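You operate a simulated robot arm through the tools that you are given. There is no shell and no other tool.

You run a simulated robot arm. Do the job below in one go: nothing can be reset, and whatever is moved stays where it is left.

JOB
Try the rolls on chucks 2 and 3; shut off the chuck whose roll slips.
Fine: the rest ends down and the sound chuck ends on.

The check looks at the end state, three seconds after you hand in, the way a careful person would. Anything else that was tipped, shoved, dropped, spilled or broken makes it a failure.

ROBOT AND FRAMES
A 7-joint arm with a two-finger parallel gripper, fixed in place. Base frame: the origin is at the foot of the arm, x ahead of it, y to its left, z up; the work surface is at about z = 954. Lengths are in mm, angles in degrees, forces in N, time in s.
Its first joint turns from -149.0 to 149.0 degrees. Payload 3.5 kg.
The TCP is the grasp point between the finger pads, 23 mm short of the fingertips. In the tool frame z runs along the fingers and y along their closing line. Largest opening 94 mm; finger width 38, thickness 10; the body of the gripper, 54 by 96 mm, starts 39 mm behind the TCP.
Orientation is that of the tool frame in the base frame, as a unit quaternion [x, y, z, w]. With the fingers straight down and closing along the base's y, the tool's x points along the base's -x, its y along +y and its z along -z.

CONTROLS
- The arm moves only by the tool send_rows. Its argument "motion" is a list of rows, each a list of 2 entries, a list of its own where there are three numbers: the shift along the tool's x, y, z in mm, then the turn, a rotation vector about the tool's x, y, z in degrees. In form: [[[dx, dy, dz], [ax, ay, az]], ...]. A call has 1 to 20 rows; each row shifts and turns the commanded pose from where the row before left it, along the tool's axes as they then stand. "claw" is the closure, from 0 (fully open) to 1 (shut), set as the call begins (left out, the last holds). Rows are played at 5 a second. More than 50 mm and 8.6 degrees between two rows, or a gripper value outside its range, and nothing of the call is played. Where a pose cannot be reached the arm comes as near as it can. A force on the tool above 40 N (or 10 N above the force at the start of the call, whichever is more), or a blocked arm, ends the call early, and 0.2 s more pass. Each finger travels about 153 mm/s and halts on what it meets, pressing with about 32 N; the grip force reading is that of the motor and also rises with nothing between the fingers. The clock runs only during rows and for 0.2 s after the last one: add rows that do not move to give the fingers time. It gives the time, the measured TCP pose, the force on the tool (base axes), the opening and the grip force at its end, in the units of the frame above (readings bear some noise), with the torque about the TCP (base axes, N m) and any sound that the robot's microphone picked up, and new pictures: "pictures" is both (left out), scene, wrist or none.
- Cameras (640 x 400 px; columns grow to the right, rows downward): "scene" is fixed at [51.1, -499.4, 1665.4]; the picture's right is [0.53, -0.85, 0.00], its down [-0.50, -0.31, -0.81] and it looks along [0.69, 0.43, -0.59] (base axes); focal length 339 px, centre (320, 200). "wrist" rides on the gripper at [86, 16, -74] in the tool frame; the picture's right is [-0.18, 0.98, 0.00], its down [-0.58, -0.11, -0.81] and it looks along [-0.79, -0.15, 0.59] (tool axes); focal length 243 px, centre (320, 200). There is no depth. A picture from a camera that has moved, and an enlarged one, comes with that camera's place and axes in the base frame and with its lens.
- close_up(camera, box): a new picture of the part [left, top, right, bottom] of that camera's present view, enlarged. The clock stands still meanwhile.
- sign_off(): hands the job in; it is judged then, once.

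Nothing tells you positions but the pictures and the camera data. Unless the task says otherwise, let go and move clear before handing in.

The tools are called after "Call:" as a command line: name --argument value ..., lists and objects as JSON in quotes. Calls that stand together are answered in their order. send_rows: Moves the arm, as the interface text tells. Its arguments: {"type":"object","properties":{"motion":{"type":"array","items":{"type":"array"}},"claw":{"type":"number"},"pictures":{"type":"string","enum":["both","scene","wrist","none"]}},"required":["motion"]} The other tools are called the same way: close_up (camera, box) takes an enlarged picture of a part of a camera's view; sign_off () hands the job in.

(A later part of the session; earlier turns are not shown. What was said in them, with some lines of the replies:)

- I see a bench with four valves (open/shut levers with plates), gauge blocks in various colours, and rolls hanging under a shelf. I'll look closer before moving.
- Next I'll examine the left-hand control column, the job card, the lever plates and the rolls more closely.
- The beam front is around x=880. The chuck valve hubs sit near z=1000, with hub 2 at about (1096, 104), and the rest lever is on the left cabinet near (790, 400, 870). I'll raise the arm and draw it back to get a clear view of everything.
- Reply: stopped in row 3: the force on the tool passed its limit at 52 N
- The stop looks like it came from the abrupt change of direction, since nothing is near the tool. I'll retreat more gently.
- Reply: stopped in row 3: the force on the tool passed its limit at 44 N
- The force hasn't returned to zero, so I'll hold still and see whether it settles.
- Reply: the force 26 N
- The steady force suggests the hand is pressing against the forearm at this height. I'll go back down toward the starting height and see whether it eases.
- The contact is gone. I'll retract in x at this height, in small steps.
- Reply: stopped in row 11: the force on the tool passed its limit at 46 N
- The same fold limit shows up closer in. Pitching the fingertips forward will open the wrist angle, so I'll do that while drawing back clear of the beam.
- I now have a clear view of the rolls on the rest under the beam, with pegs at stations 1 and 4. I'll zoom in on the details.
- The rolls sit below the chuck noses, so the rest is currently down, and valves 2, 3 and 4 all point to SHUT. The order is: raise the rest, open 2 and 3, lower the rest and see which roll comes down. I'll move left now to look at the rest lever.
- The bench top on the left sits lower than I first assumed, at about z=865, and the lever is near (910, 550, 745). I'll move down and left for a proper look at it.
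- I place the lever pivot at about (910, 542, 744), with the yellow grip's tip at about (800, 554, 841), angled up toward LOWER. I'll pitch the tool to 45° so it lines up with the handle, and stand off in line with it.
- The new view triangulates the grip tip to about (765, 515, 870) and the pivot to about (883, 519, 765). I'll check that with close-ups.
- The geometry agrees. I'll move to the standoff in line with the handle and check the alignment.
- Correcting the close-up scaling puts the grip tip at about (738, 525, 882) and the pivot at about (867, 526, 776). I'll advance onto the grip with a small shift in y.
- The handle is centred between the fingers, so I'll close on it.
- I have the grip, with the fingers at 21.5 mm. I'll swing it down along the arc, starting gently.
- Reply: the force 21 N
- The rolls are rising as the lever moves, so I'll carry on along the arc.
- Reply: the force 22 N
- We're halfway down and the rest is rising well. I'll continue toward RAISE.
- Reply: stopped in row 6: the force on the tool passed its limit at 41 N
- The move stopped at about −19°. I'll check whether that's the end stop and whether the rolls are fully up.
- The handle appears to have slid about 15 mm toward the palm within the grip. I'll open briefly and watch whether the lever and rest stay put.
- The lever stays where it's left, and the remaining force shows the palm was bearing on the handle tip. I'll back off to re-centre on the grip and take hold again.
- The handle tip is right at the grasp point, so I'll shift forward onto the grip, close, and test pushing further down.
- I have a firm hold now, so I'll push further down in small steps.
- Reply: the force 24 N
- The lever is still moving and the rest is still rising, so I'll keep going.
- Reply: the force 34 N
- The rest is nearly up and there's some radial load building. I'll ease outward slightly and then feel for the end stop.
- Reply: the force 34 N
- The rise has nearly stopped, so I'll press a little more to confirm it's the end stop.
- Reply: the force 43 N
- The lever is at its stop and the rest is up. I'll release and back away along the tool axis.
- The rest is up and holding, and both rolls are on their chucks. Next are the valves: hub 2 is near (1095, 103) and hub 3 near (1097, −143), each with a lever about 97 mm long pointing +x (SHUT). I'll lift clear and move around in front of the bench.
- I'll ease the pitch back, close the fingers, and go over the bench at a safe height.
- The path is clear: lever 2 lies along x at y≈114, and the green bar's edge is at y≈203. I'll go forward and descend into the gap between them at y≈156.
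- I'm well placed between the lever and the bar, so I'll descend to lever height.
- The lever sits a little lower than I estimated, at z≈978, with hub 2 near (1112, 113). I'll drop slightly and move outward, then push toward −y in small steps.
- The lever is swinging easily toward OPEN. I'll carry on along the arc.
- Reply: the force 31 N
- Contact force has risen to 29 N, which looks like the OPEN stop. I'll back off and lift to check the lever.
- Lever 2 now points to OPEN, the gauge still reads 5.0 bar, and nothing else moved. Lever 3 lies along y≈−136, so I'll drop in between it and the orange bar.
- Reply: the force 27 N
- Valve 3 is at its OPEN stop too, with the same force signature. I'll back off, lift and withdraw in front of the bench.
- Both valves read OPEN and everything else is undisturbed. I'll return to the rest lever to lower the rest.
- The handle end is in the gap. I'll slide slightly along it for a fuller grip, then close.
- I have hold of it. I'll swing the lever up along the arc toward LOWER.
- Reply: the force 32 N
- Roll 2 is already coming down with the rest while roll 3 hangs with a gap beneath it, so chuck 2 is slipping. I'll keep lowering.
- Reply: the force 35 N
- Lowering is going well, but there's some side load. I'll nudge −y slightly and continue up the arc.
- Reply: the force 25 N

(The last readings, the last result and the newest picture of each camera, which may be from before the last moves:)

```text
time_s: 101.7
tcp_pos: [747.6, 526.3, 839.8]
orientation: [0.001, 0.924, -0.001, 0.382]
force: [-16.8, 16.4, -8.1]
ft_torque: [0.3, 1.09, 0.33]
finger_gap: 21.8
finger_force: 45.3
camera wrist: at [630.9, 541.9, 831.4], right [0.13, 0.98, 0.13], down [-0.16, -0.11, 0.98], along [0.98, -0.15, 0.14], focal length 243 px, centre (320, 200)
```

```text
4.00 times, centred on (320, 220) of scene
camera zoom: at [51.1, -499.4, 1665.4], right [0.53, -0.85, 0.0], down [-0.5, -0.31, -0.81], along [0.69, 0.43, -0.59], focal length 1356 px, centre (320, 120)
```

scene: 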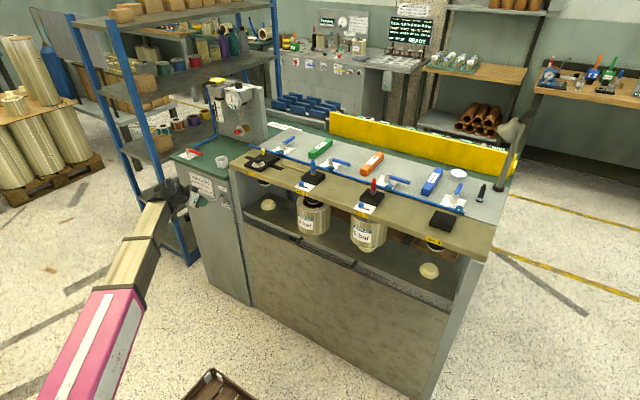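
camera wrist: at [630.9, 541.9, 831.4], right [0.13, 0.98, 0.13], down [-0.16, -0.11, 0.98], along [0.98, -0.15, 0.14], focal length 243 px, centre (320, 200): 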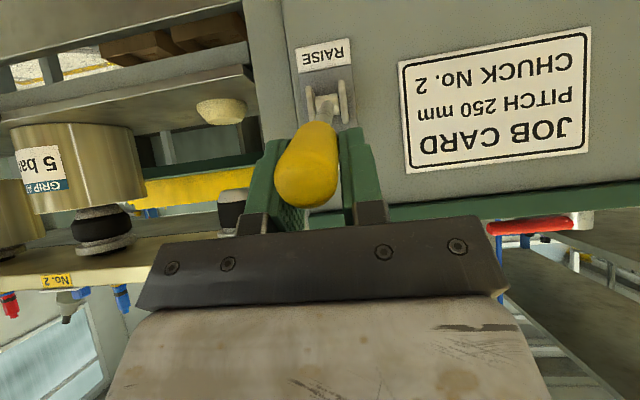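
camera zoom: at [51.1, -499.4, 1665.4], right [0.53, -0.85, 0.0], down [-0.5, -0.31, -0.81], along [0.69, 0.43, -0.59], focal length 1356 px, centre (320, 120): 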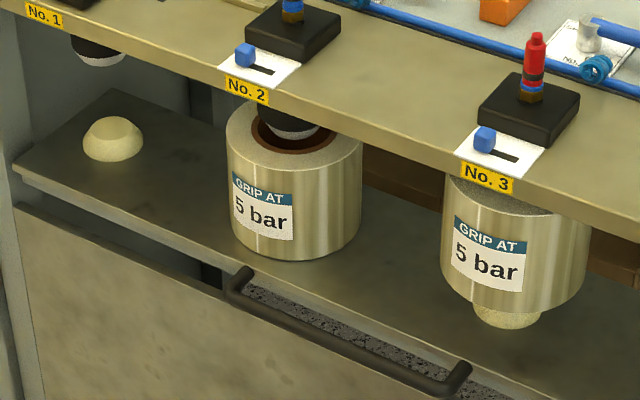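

Roll 2 has slipped clear off its chuck while roll 3 holds. I'll finish bringing the lever to its LOWER stop.

Call:
send_rows --motion '[[[-4, 0, -2], [0, 0, 0]], [[-7, 0, -2], [0, 0, 0]], [[-8, 0, -1.5], [0, 0, 0]], [[-7, 0, -0.7], [0, 0, 0]], [[-5, 0, -0.2], [0, 0, 0]], [[0, 0, 0], [0, 0, 0]]]'

Call:
close_up --camera "scene" --box '[160, 165, 256, 225]'

Call:
close_up --camera "scene" --box '[240, 170, 400, 270]'

```text
time_s: 103.0
tcp_pos: [762.0, 525.8, 866.5]
orientation: [0.0, 0.925, 0.0, 0.381]
force: [-30.8, 19.4, 5.4]
ft_torque: [0.67, 1.3, 0.32]
finger_gap: 21.8
finger_force: 44.8
camera wrist: at [646.7, 541.8, 857.2], right [0.13, 0.98, 0.13], down [-0.16, -0.11, 0.98], along [0.98, -0.15, 0.14], focal length 243 px, centre (320, 200)
```

scene: 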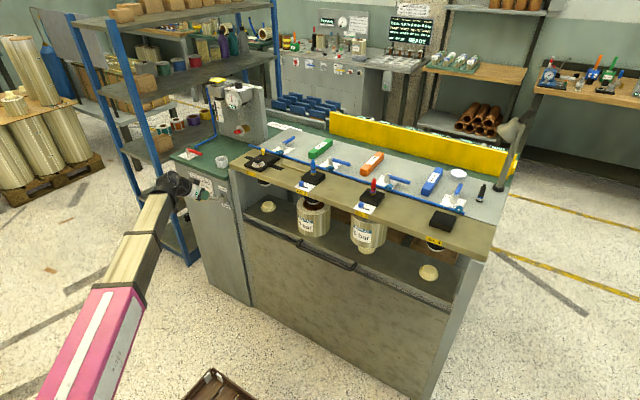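
wrist: 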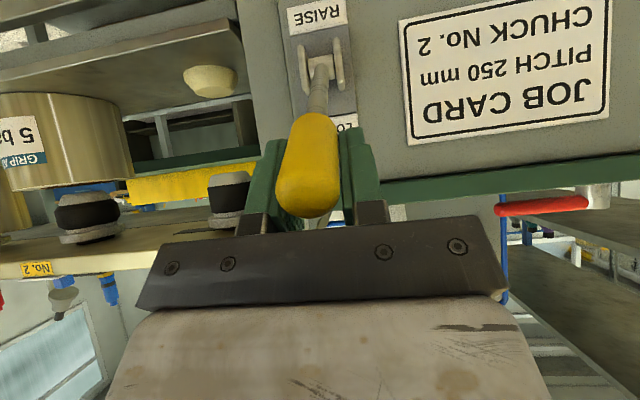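

```text
6.67 times, centred on (208, 195) of scene
camera zoom: at [51.1, -499.4, 1665.4], right [0.53, -0.85, 0.0], down [-0.5, -0.31, -0.81], along [0.69, 0.43, -0.59], focal length 2260 px, centre (1067, 233)
```

zoom: 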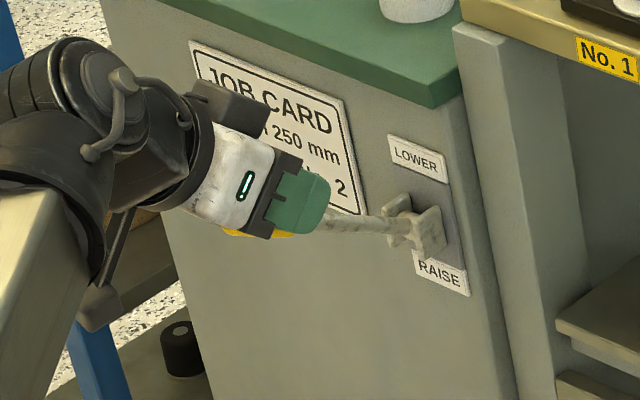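

```text
4.00 times, centred on (320, 220) of scene
camera zoom: at [51.1, -499.4, 1665.4], right [0.53, -0.85, 0.0], down [-0.5, -0.31, -0.81], along [0.69, 0.43, -0.59], focal length 1356 px, centre (320, 120)
```

zoom: 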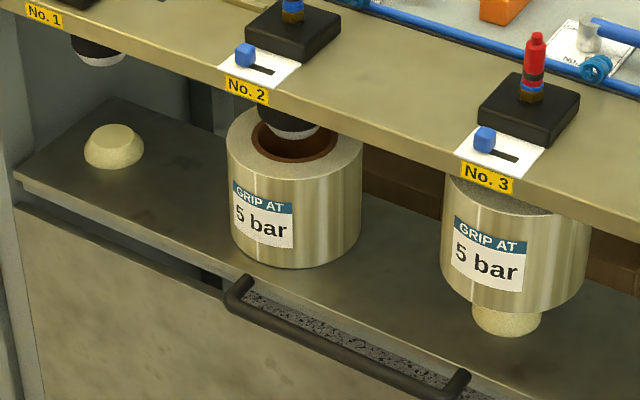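

It's nearly down. I'll ease outward a little and push the last few degrees.

Call:
send_rows --motion '[[[-1, 0, -3], [0, 0, 0]], [[-3, 0, -3], [0, 0, 0]], [[-5, 0, -1], [0, 0, 0]], [[-5, 0, 0], [0, 0, 0]], [[-5, 0, 0], [0, 0, 0]], [[-4, 0, 0.5], [0, 0, 0]], [[0, 0, 0], [0, 0, 0]]]'

Call:
close_up --camera "scene" --box '[160, 165, 256, 225]'

Call:
close_up --camera "scene" --box '[240, 170, 400, 270]'

```text
time_s: 104.2
tcp_pos: [769.5, 525.1, 879.5]
orientation: [0.0, 0.926, 0.001, 0.378]
force: [4.7, 7.2, -16.5]
ft_torque: [0.5, -0.99, 0.32]
finger_gap: 21.5
finger_force: 45.1
stopped in row 5: the force on the tool passed its limit at 55 N (the readings are from after the stop); the commanded pose is now the measured one
camera wrist: at [653.8, 541.9, 872.1], right [0.13, 0.98, 0.13], down [-0.15, -0.11, 0.98], along [0.98, -0.15, 0.13], focal length 243 px, centre (320, 200)
```

scene: 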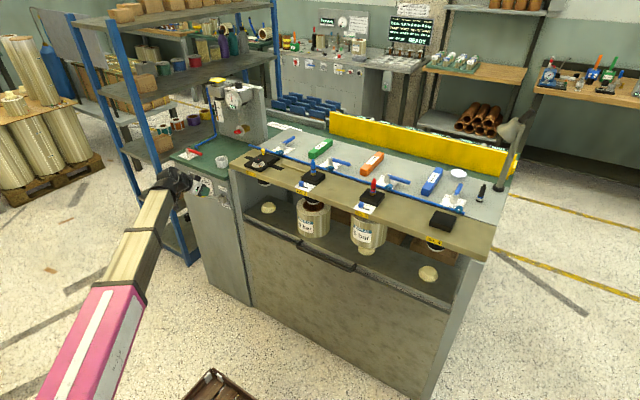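
wrist: 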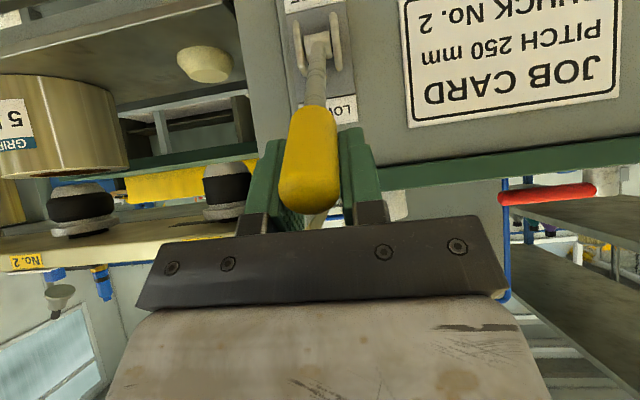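

```text
6.67 times, centred on (208, 195) of scene
camera zoom: at [51.1, -499.4, 1665.4], right [0.53, -0.85, 0.0], down [-0.5, -0.31, -0.81], along [0.69, 0.43, -0.59], focal length 2260 px, centre (1067, 233)
```

zoom: 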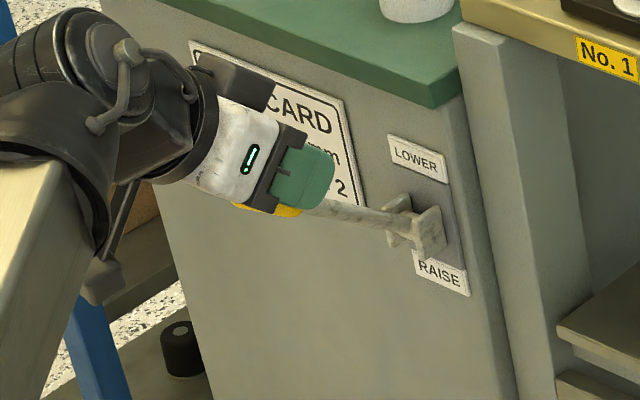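

```text
4.00 times, centred on (320, 220) of scene
camera zoom: at [51.1, -499.4, 1665.4], right [0.53, -0.85, 0.0], down [-0.5, -0.31, -0.81], along [0.69, 0.43, -0.59], focal length 1356 px, centre (320, 120)
```

zoom: 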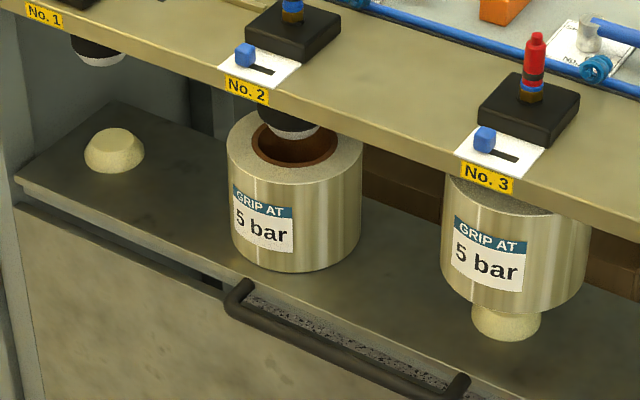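

The stop force and the rest height both match the starting lowered position, so the rest is fully down. I'll release and back away.

Call:
send_rows --motion '[[[0, 0, 0], [0, 0, 0]], [[0, 0, 0], [0, 0, 0]], [[0, 0, 0], [0, 0, 0]], [[0, 0, 0], [0, 0, 0]], [[0, 0, -5], [0, 0, 0]], [[0, 0, -10], [0, 0, 0]], [[0, 0, -15], [0, 0, 0]], [[0, 0, -18], [0, 0, 0]], [[0, 0, -18], [0, 0, 0]], [[0, 0, -18], [0, 0, 0]], [[0, 0, -12], [0, 0, 0]], [[0, 0, -5], [0, 0, 0]], [[0, 0, 0], [0, 0, 0]]]' --claw 0

Call:
close_up --camera "scene" --box '[160, 165, 256, 225]'

Call:
close_up --camera "scene" --box '[240, 170, 400, 270]'

```text
time_s: 107.0
tcp_pos: [699.2, 525.6, 952.4]
orientation: [0.0, 0.925, -0.001, 0.38]
force: [-0.2, -0.3, 0.5]
ft_torque: [-0.03, 0.0, -0.02]
finger_gap: 93.8
finger_force: 0.1
camera wrist: at [583.5, 542.0, 945.4], right [0.13, 0.98, 0.13], down [-0.15, -0.11, 0.98], along [0.98, -0.15, 0.14], focal length 243 px, centre (320, 200)
```

scene: 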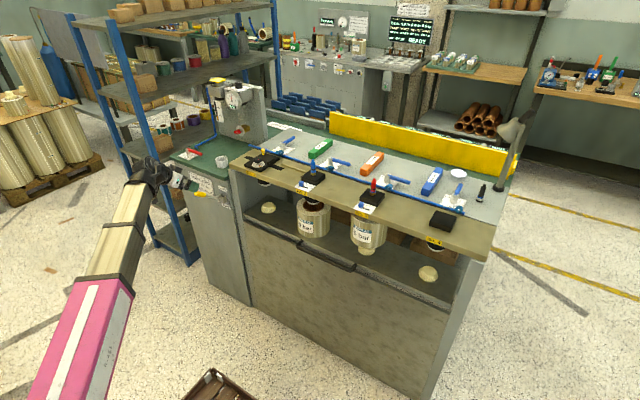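
wrist: 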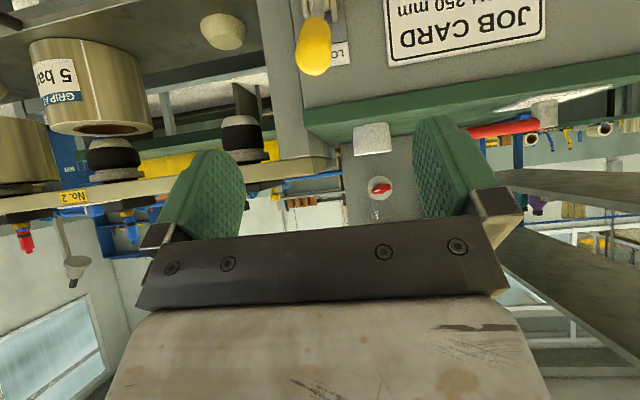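

```text
6.67 times, centred on (208, 195) of scene
camera zoom: at [51.1, -499.4, 1665.4], right [0.53, -0.85, 0.0], down [-0.5, -0.31, -0.81], along [0.69, 0.43, -0.59], focal length 2260 px, centre (1067, 233)
```

zoom: 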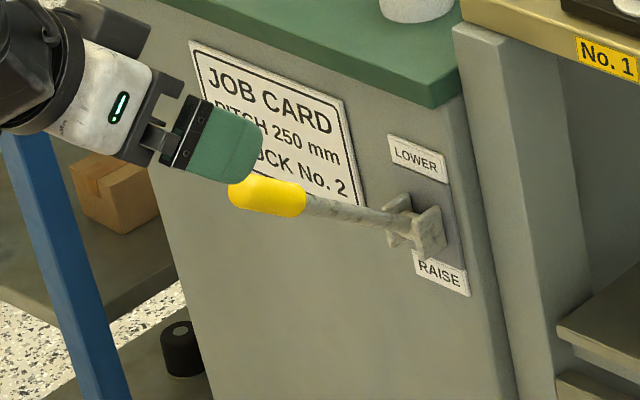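

```text
4.00 times, centred on (320, 220) of scene
camera zoom: at [51.1, -499.4, 1665.4], right [0.53, -0.85, 0.0], down [-0.5, -0.31, -0.81], along [0.69, 0.43, -0.59], focal length 1356 px, centre (320, 120)
```

zoom: 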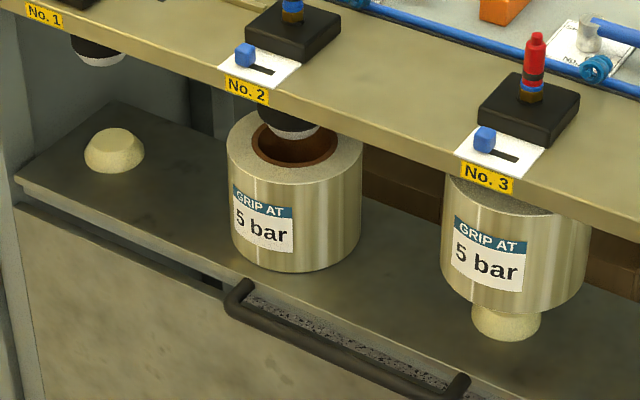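

The lever is back at its starting LOWER position and roll 3 still hangs firmly. Now I'll shut valve 2, withdrawing first and then crossing back over the bench.

Call:
send_rows --motion '[[[0, -2, -6], [0, 0, 0]], [[-1, -5, -10], [0, 0, 0]], [[-2, -10, -14], [0, 0, 0]], [[-3, -15, -14], [0, 0, 0]], [[-3, -20, -12], [0, 0, 0]], [[-3, -22, -11], [0, 0, 0]], [[-3, -22, -10], [0, 0, 0]], [[-3, -22, -10], [0, 0, 0]], [[-3, -22, -10], [0, 0, 0]], [[-3, -22, -10], [0, 0, 0]], [[-3, -22, -10], [0, 0, 0]], [[-3, -22, -10], [0, 0, 0]], [[-3, -22, -10], [0, 0, 0]], [[-3, -22, -9], [0, 0, 0]], [[-3, -20, -7], [0, 0, 0]], [[-3, -15, -5], [0, 0, 0]], [[-3, -8, -3], [0, 0, 0]], [[-2, -4, -1], [0, 0, 0]], [[0, 0, 0], [0, 0, 0]]]' --claw 1 --pictures "none"

```text
time_s: 111.0
tcp_pos: [618.2, 228.0, 1099.7]
orientation: [0.001, 0.925, -0.002, 0.38]
force: [0.3, -0.5, -0.1]
ft_torque: [0.01, 0.0, 0.0]
finger_gap: 0.0
finger_force: 32.0
```

Call:
send_rows --motion '[[[0, 0, 0], [0, 2, 0]], [[0, 0, 0], [0, 4, 0]], [[0, 0, 0], [0, 4, 0]], [[0, 0, 0], [0, 4, 0]], [[0, 0, 0], [0, 3, 0]], [[0, 0, 0], [0, 1, 0]], [[-2, -4, -5], [0, 0, 0]], [[-5, -10, -10], [0, 0, 0]], [[-9, -14, -13], [0, 0, 0]], [[-12, -18, -10], [0, 0, 0]], [[-14, -20, -5], [0, 0, 0]], [[-14, -20, 0], [0, 0, 0]], [[-14, -20, 5], [0, 0, 0]], [[-16, -20, 8], [0, 0, 0]], [[-16, -18, 8], [0, 0, 0]], [[-16, -16, 8], [0, 0, 0]], [[-16, -13, 8], [0, 0, 0]], [[-16, -8, 8], [0, 0, 0]], [[-16, -4, 8], [0, 0, 0]], [[-8, -1, 4], [0, 0, 0]]]' --pictures "none"

Call:
send_rows --motion '[[[-5, 0, 2.5], [0, 0, 0]], [[-9, 0, 4.6], [0, 0, 0]], [[-14, 0, 7.2], [0, 0, 0]], [[-18, 0, 9.2], [0, 0, 0]], [[-18, 0, 9.2], [0, 0, 0]], [[-18, 0, 9.2], [0, 0, 0]], [[-18, 0, 9.2], [0, 0, 0]], [[-18, 0, 9.2], [0, 0, 0]], [[-18, 0, 9.2], [0, 0, 0]], [[-18, 0, 9.2], [0, 0, 0]], [[-18, 0, 9.2], [0, 0, 0]], [[-18, 0, 9.2], [0, 0, 0]], [[-18, 0, 9.2], [0, 0, 0]], [[-18, 0, 9.2], [0, 0, 0]], [[-14, 0, 7.2], [0, 0, 0]], [[-9, 0, 4.6], [0, 0, 0]], [[-4, 0, 2], [0, 0, 0]], [[0, 0, 0], [0, 0, 0]]]'

```text
time_s: 115.2
tcp_pos: [778.5, 41.9, 1168.5]
orientation: [0.0, 0.973, 0.0, 0.23]
force: [0.0, -0.1, 0.5]
ft_torque: [0.0, -0.01, -0.01]
finger_gap: 0.0
finger_force: 31.8
```

```text
time_s: 119.0
tcp_pos: [1062.6, 43.0, 1162.8]
orientation: [0.001, 0.973, 0.0, 0.23]
force: [1.2, -0.3, -0.4]
ft_torque: [0.02, -0.02, -0.01]
finger_gap: 0.0
finger_force: 32.0
camera wrist: at [950.7, 58.4, 1191.7], right [0.17, 0.98, 0.08], down [0.16, -0.11, 0.98], along [0.97, -0.15, -0.17], focal length 243 px, centre (320, 200)
```

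scene: 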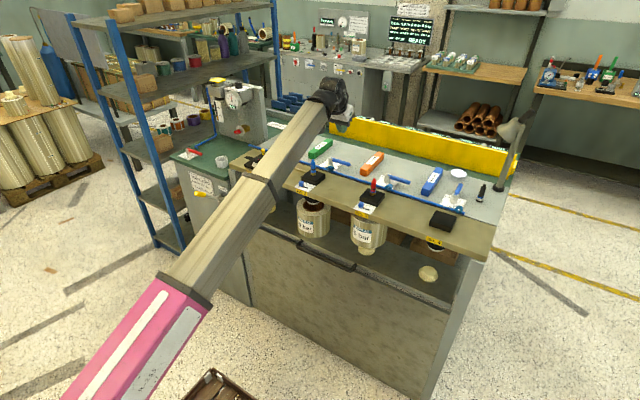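
wrist: 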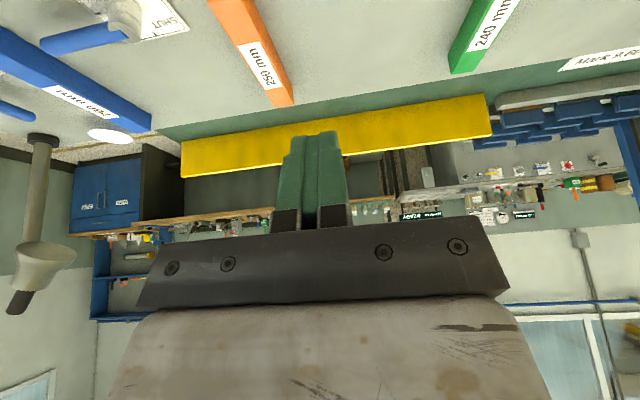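

I'll lower a little and take out some pitch so the camera looks down at lever 2.

Call:
send_rows --motion '[[[2, 0, 4], [0, 0, 0]], [[4.5, 0, 8.9], [0, 0, 0]], [[6.8, 0, 13.4], [0, 0, 0]], [[6.8, 0, 13.4], [0, 0, 0]], [[4.5, 0, 8.9], [0, 0, 0]], [[2, 0, 4], [0, 0, 0]], [[0, 0, 0], [0, 2, 0]], [[0, 0, 0], [0, 4, 0]], [[0, 0, 0], [0, 4, 0]], [[0, 0, 0], [0, 3, 0]], [[0, 0, 0], [0, 2, 0]], [[0, 0, 0], [0, 0, 0]]]'

Call:
close_up --camera "wrist" --box '[160, 0, 480, 200]'

Call:
close_up --camera "scene" --box '[290, 80, 410, 200]'

```text
time_s: 121.6
tcp_pos: [1064.0, 42.0, 1105.6]
orientation: [0.001, 0.995, 0.0, 0.101]
force: [-0.5, -0.2, 0.4]
ft_torque: [0.02, -0.02, -0.03]
finger_gap: 0.0
finger_force: 32.1
camera wrist: at [961.9, 58.2, 1161.4], right [0.18, 0.98, 0.04], down [0.41, -0.11, 0.91], along [0.89, -0.15, -0.42], focal length 243 px, centre (320, 200)
```

scene: 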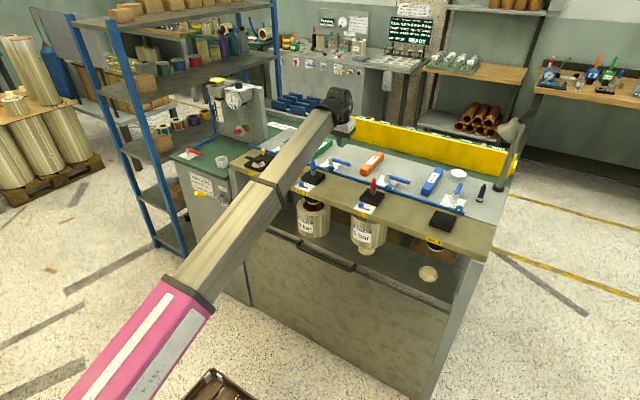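
wrist: 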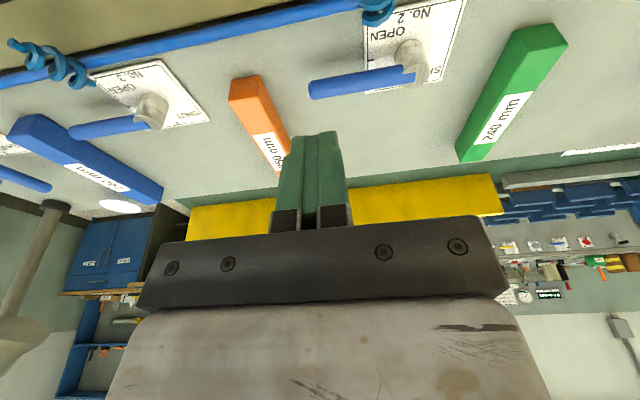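

```text
2.00 times, centred on (320, 100) of wrist
camera zoom: at [961.9, 58.2, 1161.4], right [0.18, 0.98, 0.04], down [0.41, -0.11, 0.91], along [0.89, -0.15, -0.42], focal length 485 px, centre (320, 400)
```

zoom: 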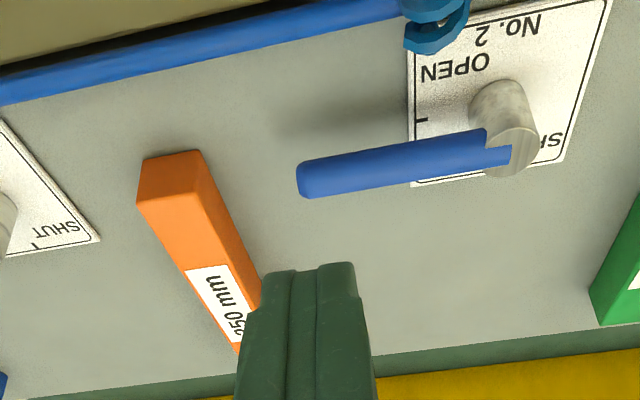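

```text
3.33 times, centred on (350, 140) of scene
camera zoom: at [51.1, -499.4, 1665.4], right [0.53, -0.85, 0.0], down [-0.5, -0.31, -0.81], along [0.69, 0.43, -0.59], focal length 1130 px, centre (220, 400)
```

zoom: 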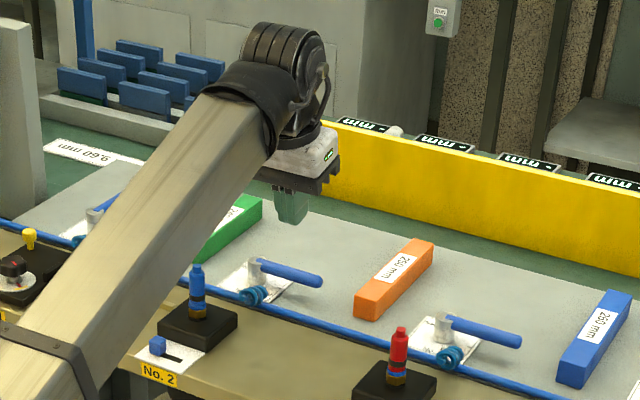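

I now have a good fix: lever 2's axis is at x≈1114.5, from y=114 to its tip at y≈28, and the pipe's edge is at x≈1064. I'll lower the closed fingers into the gap behind the lever at (1081, 44), checking partway down.

Call:
send_rows --motion '[[[-4, 0, 1], [0, 0, 0]], [[-8, 1, 1.5], [0, 0, 0]], [[-4.6, 1, 1], [0, 0, 0]], [[1, 0, 4], [0, 0, 0]], [[2, 0, 9.8], [0, 0, 0]], [[3, 0, 14.7], [0, 0, 0]], [[3, 0, 14.7], [0, 0, 0]], [[3, 0, 14.7], [0, 0, 0]], [[2.5, 0, 12], [0, 0, 0]], [[1.6, 0, 8], [0, 0, 0]], [[0.8, 0, 4], [0, 0, 0]], [[0, 0, 0], [0, 0, 0]]]'

Call:
close_up --camera "wrist" --box '[160, 0, 480, 200]'

Call:
close_up --camera "scene" --box '[300, 120, 380, 180]'

```text
time_s: 124.2
tcp_pos: [1079.4, 42.4, 1023.6]
orientation: [0.002, 0.995, 0.001, 0.101]
force: [0.8, 0.0, 0.2]
ft_torque: [-0.03, -0.01, 0.02]
finger_gap: 0.0
finger_force: 32.0
camera wrist: at [976.8, 59.2, 1078.1], right [0.18, 0.98, 0.04], down [0.41, -0.11, 0.91], along [0.9, -0.15, -0.42], focal length 243 px, centre (320, 200)
```

scene: 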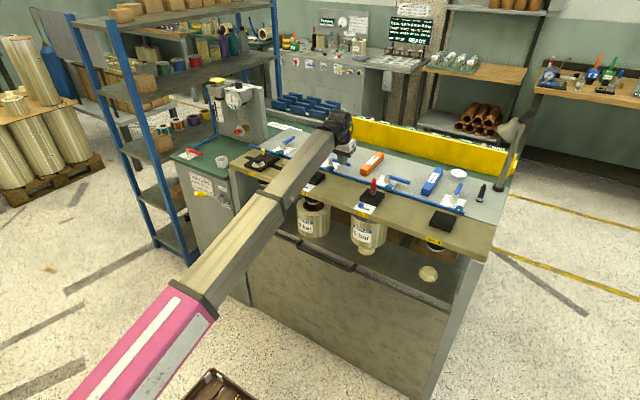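
wrist: 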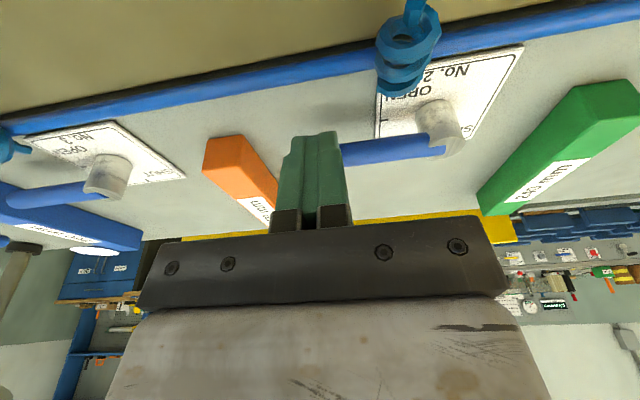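

```text
2.00 times, centred on (320, 100) of wrist
camera zoom: at [976.8, 59.2, 1078.1], right [0.18, 0.98, 0.04], down [0.41, -0.11, 0.91], along [0.9, -0.15, -0.42], focal length 485 px, centre (320, 400)
```

zoom: 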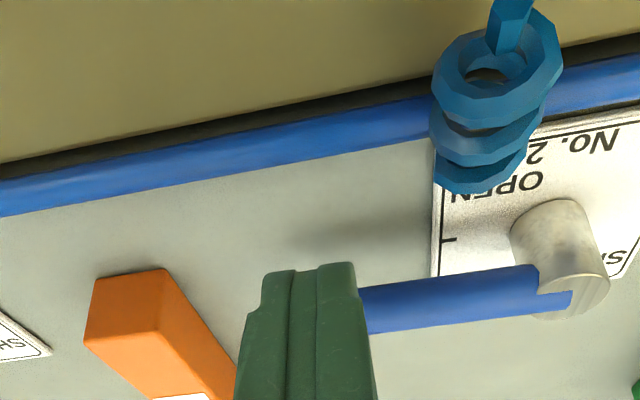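

```text
6.67 times, centred on (340, 150) of scene
camera zoom: at [51.1, -499.4, 1665.4], right [0.53, -0.85, 0.0], down [-0.5, -0.31, -0.81], along [0.69, 0.43, -0.59], focal length 2260 px, centre (187, 533)
```

zoom: 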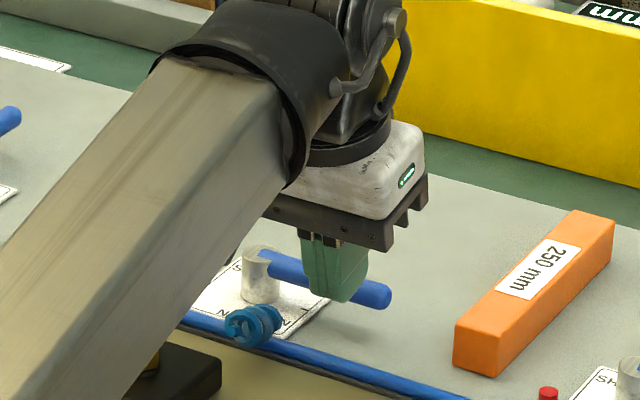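

The alignment looks right, so I'll make the final descent slowly.

Call:
send_rows --motion '[[[0.5, 0, 4], [0, 0, 0]], [[1.2, 0, 8], [0, 0, 0]], [[1.2, 0, 8], [0, 0, 0]], [[1, 0, 7], [0, 0, 0]], [[0.5, 0, 3.5], [0, 0, 0]], [[0, 0, 0], [0, 0, 0]]]' --pictures "wrist"

Call:
close_up --camera "scene" --box '[300, 120, 380, 180]'

```text
time_s: 125.6
tcp_pos: [1079.8, 45.0, 989.7]
orientation: [0.001, 0.995, 0.0, 0.102]
force: [0.4, 0.3, -0.3]
ft_torque: [-0.02, 0.02, 0.03]
finger_gap: 0.1
finger_force: 32.3
camera wrist: at [978.9, 61.6, 1046.5], right [0.18, 0.98, 0.04], down [0.41, -0.11, 0.91], along [0.9, -0.15, -0.42], focal length 243 px, centre (320, 200)
```

wrist: 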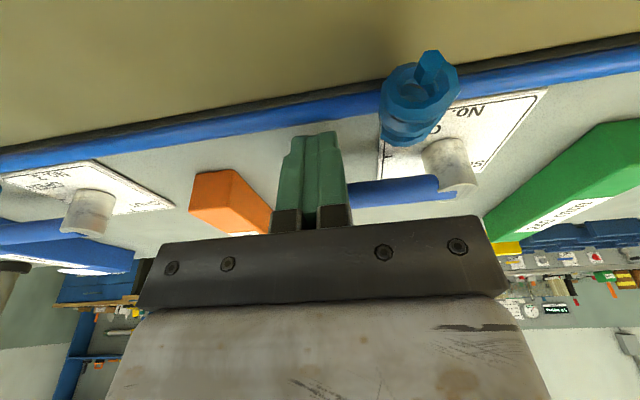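

```text
6.67 times, centred on (340, 150) of scene
camera zoom: at [51.1, -499.4, 1665.4], right [0.53, -0.85, 0.0], down [-0.5, -0.31, -0.81], along [0.69, 0.43, -0.59], focal length 2260 px, centre (187, 533)
```

zoom: 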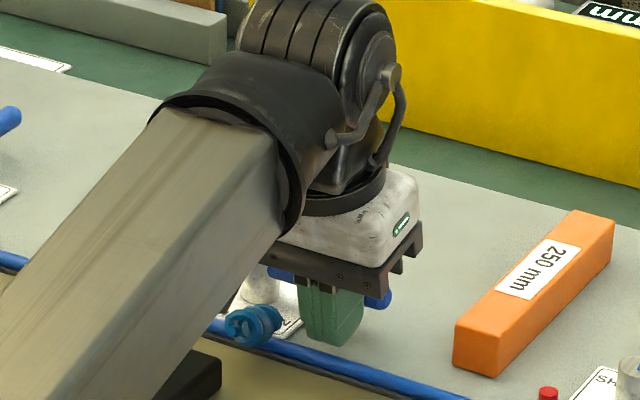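

The fingers are behind the lever without touching anything. Now I'll push it toward +x (SHUT).

Call:
send_rows --motion '[[[-3, 0, 0.6], [0, 0, 0]], [[-5, 0, 1], [0, 0, 0]], [[-6, 0, 1.2], [0, 0, 0]], [[-7, 0, 1.4], [0, 0, 0]], [[-7, 0, 1.4], [0, 0, 0]], [[-7, 0, 1.4], [0, 0, 0]], [[-7, 1, 1.4], [0, 0, 0]], [[-6, 1, 1.2], [0, 0, 0]], [[0, 0, 0], [0, 0, 0]]]'

Call:
close_up --camera "scene" --box '[300, 120, 380, 180]'

```text
time_s: 127.6
tcp_pos: [1130.7, 44.1, 989.4]
orientation: [0.001, 0.995, 0.0, 0.101]
force: [0.2, 0.5, 0.3]
ft_torque: [-0.02, 0.0, 0.0]
finger_gap: 0.0
finger_force: 32.4
camera wrist: at [1029.2, 60.9, 1045.5], right [0.18, 0.98, 0.04], down [0.41, -0.11, 0.91], along [0.9, -0.15, -0.42], focal length 243 px, centre (320, 200)
```

scene: 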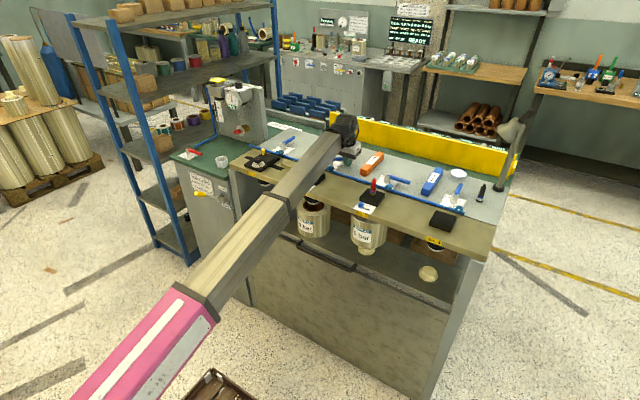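
wrist: 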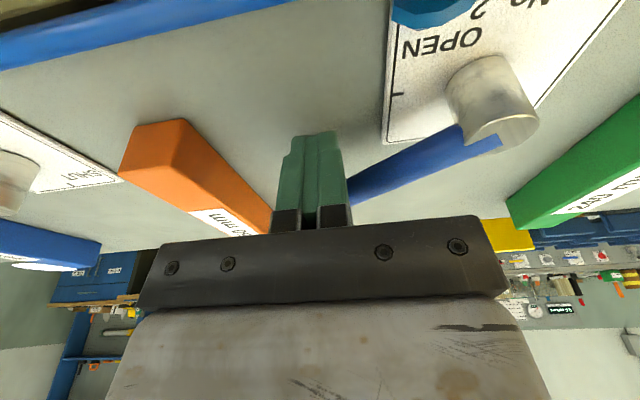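

```text
6.67 times, centred on (340, 150) of scene
camera zoom: at [51.1, -499.4, 1665.4], right [0.53, -0.85, 0.0], down [-0.5, -0.31, -0.81], along [0.69, 0.43, -0.59], focal length 2260 px, centre (187, 533)
```

zoom: 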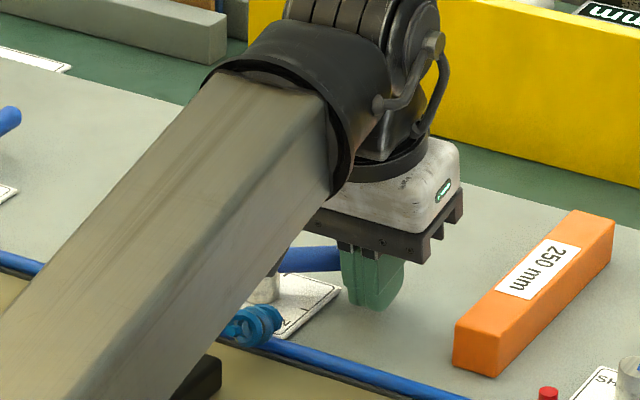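

The lever is turning. I'll follow the arc round toward SHUT.

Call:
send_rows --motion '[[[-4, 2, 0.8], [0, 0, 0]], [[-6, 4, 1.2], [0, 0, 0]], [[-6, 5, 1.2], [0, 0, 0]], [[-5, 5, 1], [0, 0, 0]], [[-4, 6, 0.8], [0, 0, 0]], [[-2, 6, 0.4], [0, 0, 0]], [[0, 6, 0], [0, 0, 0]], [[0, 6, 0], [0, 0, 0]], [[0, 5, 0], [0, 0, 0]], [[0, 0, 0], [0, 0, 0]]]'

Call:
close_up --camera "wrist" --box '[160, 0, 480, 200]'

```text
time_s: 129.8
tcp_pos: [1158.1, 90.5, 991.1]
orientation: [0.001, 0.995, 0.0, 0.101]
force: [0.4, 0.5, 1.6]
ft_torque: [-0.02, 0.01, -0.03]
finger_gap: 0.0
finger_force: 31.7
camera wrist: at [1057.0, 107.5, 1047.4], right [0.18, 0.98, 0.04], down [0.41, -0.11, 0.91], along [0.9, -0.15, -0.42], focal length 243 px, centre (320, 200)
```

scene: 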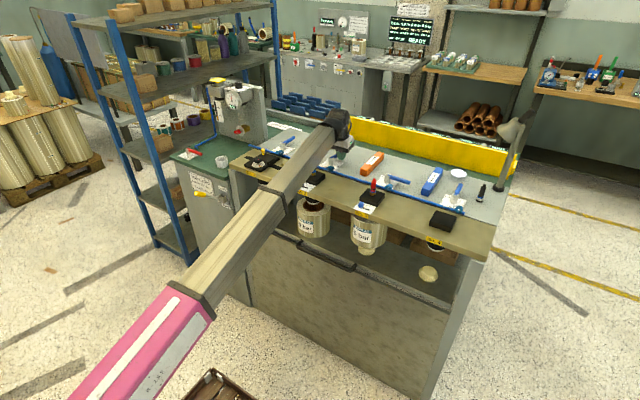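
wrist: 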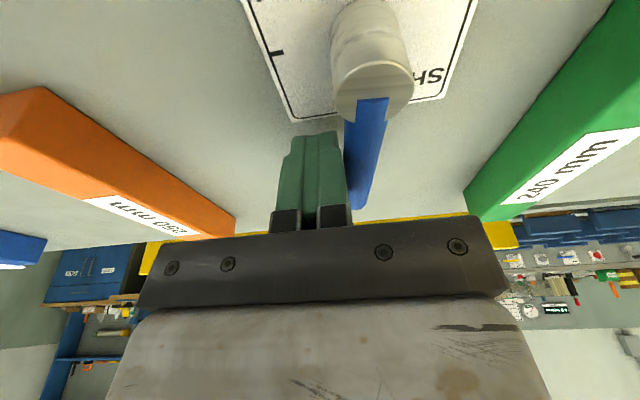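

```text
2.00 times, centred on (320, 100) of wrist
camera zoom: at [1057.0, 107.5, 1047.4], right [0.18, 0.98, 0.04], down [0.41, -0.11, 0.91], along [0.9, -0.15, -0.42], focal length 485 px, centre (320, 400)
```

zoom: 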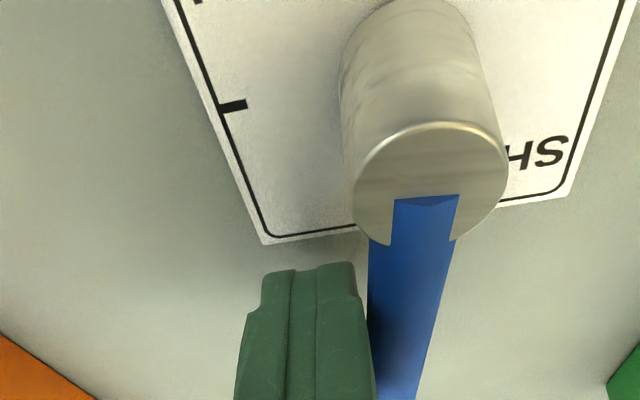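

Almost there. I'll push the last bit to the SHUT stop, watching the force.

Call:
send_rows --motion '[[[0, 3, 0], [0, 0, 0]], [[0, 3, 0], [0, 0, 0]], [[0, 3, 0], [0, 0, 0]], [[0, 3, 0], [0, 0, 0]], [[0, 2, 0], [0, 0, 0]], [[0, 0, 0], [0, 0, 0]]]' --pictures "wrist"

Call:
close_up --camera "wrist" --box '[160, 0, 480, 200]'

```text
time_s: 131.0
tcp_pos: [1158.9, 96.2, 992.2]
orientation: [0.002, 0.995, -0.006, 0.101]
force: [-0.5, -16.9, 3.9]
ft_torque: [-0.05, 0.07, 0.39]
finger_gap: 0.2
finger_force: 32.6
stopped in row 6: the force on the tool passed its limit at 42 N (the readings are from after the stop); the commanded pose is now the measured one
camera wrist: at [1057.3, 113.6, 1047.4], right [0.19, 0.98, 0.02], down [0.41, -0.1, 0.91], along [0.89, -0.16, -0.42], focal length 243 px, centre (320, 200)
```

wrist: 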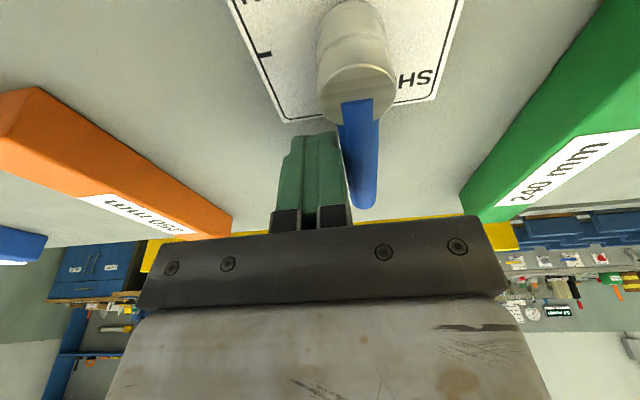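

```text
2.00 times, centred on (320, 100) of wrist
camera zoom: at [1057.3, 113.6, 1047.4], right [0.19, 0.98, 0.02], down [0.41, -0.1, 0.91], along [0.89, -0.16, -0.42], focal length 485 px, centre (320, 400)
```

zoom: 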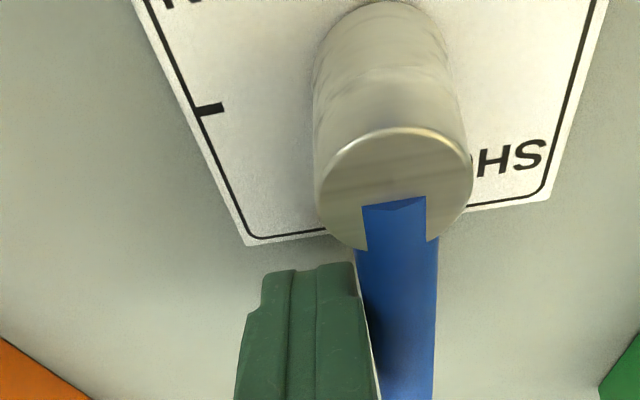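

Valve 2 is at its SHUT stop. I'll back off sideways, then lift clear.

Call:
send_rows --motion '[[[0, -3, 0], [0, 0, 0]], [[0, -6, 0], [0, 0, 0]], [[0, -5, 0], [0, 0, 0]], [[-1, 0, -5], [0, 0, 0]], [[-2, 0, -9.8], [0, 0, 0]], [[-3, 0, -14.7], [0, 0, 0]], [[-3, 0, -16], [0, 0, 0]], [[-3, 0, -16], [0, 0, 0]], [[-3, 0, -16], [0, 0, 0]], [[-3, 0, -16], [0, 0, 0]], [[-2, 0, -11], [0, 0, 0]], [[-1, 0, -5], [0, 0, 0]], [[0, 0, 0], [0, -2, 0]], [[0, 0, 0], [0, -4, 0]], [[0, 0, 0], [0, -4, 0]], [[0, 0, 0], [0, -4, 0]], [[0, 0, 0], [0, -2, 0]], [[0, 0, 0], [0, 0, 0]]]' --pictures "scene"

```text
time_s: 134.8
tcp_pos: [1156.8, 85.4, 1103.5]
orientation: [0.001, 0.971, -0.005, 0.239]
force: [0.5, -1.0, 0.3]
ft_torque: [0.01, -0.03, -0.03]
finger_gap: 0.1
finger_force: 32.1
```

scene: 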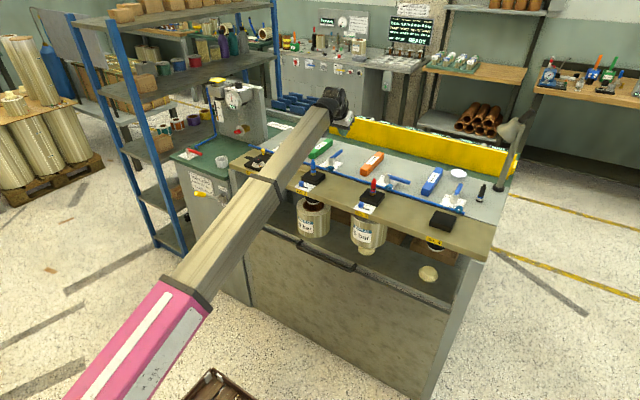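

Call:
send_rows --motion '[[[2, 0, -6], [0, 0, 0]], [[5, 0, -11], [0, 0, 0]], [[10, 0, -15], [0, 0, 0]], [[16, 0, -15], [0, 0, 0]], [[20, 0, -12], [0, 0, 0]], [[21, 0, -11], [0, 0, 0]], [[21, 0, -11], [0, 0, 0]], [[21, 0, -11], [0, 0, 0]], [[21, 0, -11], [0, 0, 0]], [[21, 0, -11], [0, 0, 0]], [[21, 0, -11], [0, 0, 0]], [[21, 0, -11], [0, 0, 0]], [[21, 0, -11], [0, 0, 0]], [[21, 0, -11], [0, 0, 0]], [[21, 4, -11], [0, 0, 0]], [[21, 8, -11], [0, 0, 0]], [[18, 8, -9.5], [0, 0, 0]], [[14, 8, -7], [0, 0, 0]], [[8, 5, -4], [0, 0, 0]], [[4, 2, -2], [0, 0, 0]]]'

Call:
close_up --camera "scene" --box '[270, 120, 430, 220]'

Call:
close_up --camera "scene" --box '[280, 180, 480, 305]'

Call:
close_up --camera "scene" --box '[140, 70, 300, 220]'

```text
time_s: 139.0
tcp_pos: [770.9, 124.3, 1132.8]
orientation: [0.001, 0.971, -0.005, 0.238]
force: [0.3, 0.0, 0.7]
ft_torque: [0.0, -0.02, 0.0]
finger_gap: 0.0
finger_force: 31.9
camera wrist: at [659.1, 140.4, 1158.0], right [0.17, 0.98, 0.08], down [0.14, -0.1, 0.98], along [0.98, -0.15, -0.16], focal length 243 px, centre (320, 200)
```

scene: 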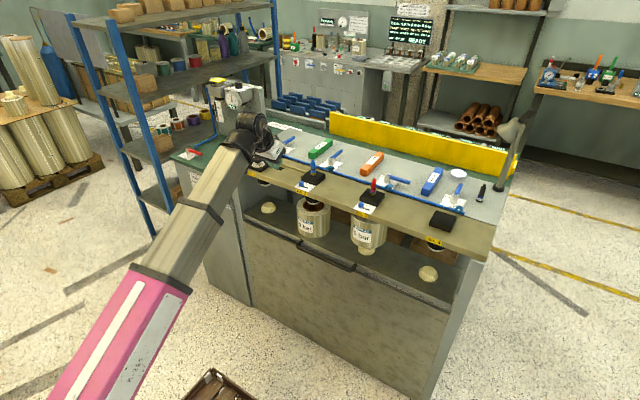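
wrist: 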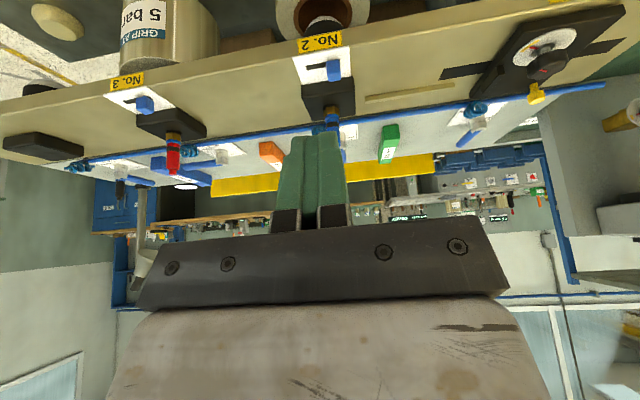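

```text
4.00 times, centred on (350, 170) of scene
camera zoom: at [51.1, -499.4, 1665.4], right [0.53, -0.85, 0.0], down [-0.5, -0.31, -0.81], along [0.69, 0.43, -0.59], focal length 1356 px, centre (200, 320)
```

zoom: 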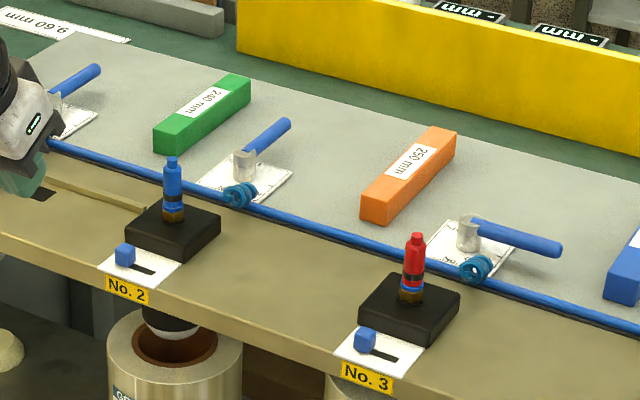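

```text
3.20 times, centred on (380, 242) of scene
camera zoom: at [51.1, -499.4, 1665.4], right [0.53, -0.85, 0.0], down [-0.5, -0.31, -0.81], along [0.69, 0.43, -0.59], focal length 1085 px, centre (128, 64)
```

zoom: 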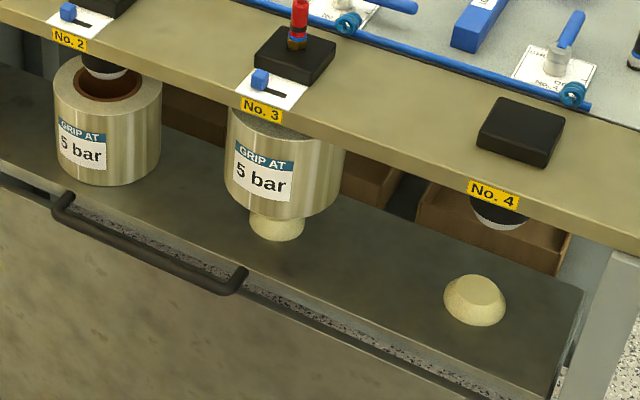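

```text
2.67 times, centred on (220, 145) of scene
camera zoom: at [51.1, -499.4, 1665.4], right [0.53, -0.85, 0.0], down [-0.5, -0.31, -0.81], along [0.69, 0.43, -0.59], focal length 904 px, centre (587, 347)
```

zoom: 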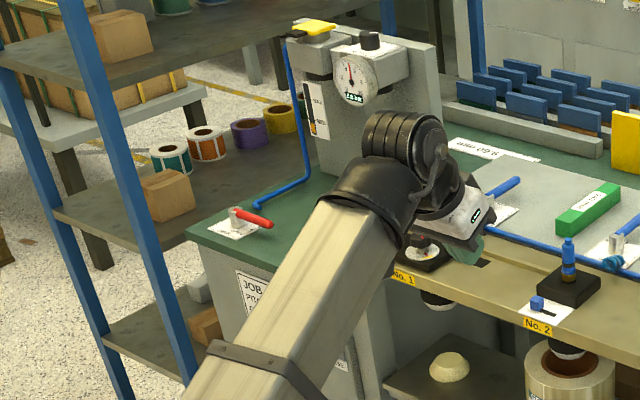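

Valve 2 is SHUT, valve 3 is still OPEN with roll 3 held, and the rest is fully down with roll 2 standing on it. Nothing else has moved and the arm is clear, so I'm handing in.

Call:
sign_off

```text
The job is handed in.
```

I tried both rolls, and chuck 2 is the one that slips: its roll came down with the rest while roll 3 stayed held on its chuck. Valve 2 is now shut, valve 3 is still open and holding its roll, and the rest is fully down with roll 2 standing on it.

To try them, I raised the rest to put both rolls on their chucks, opened valves 2 and 3, and lowered the rest again. The gauge read 5.0 bar when I checked it after opening valve 2. In the last pictures before handing in, nothing else on the bench looked moved, and the arm was clear.
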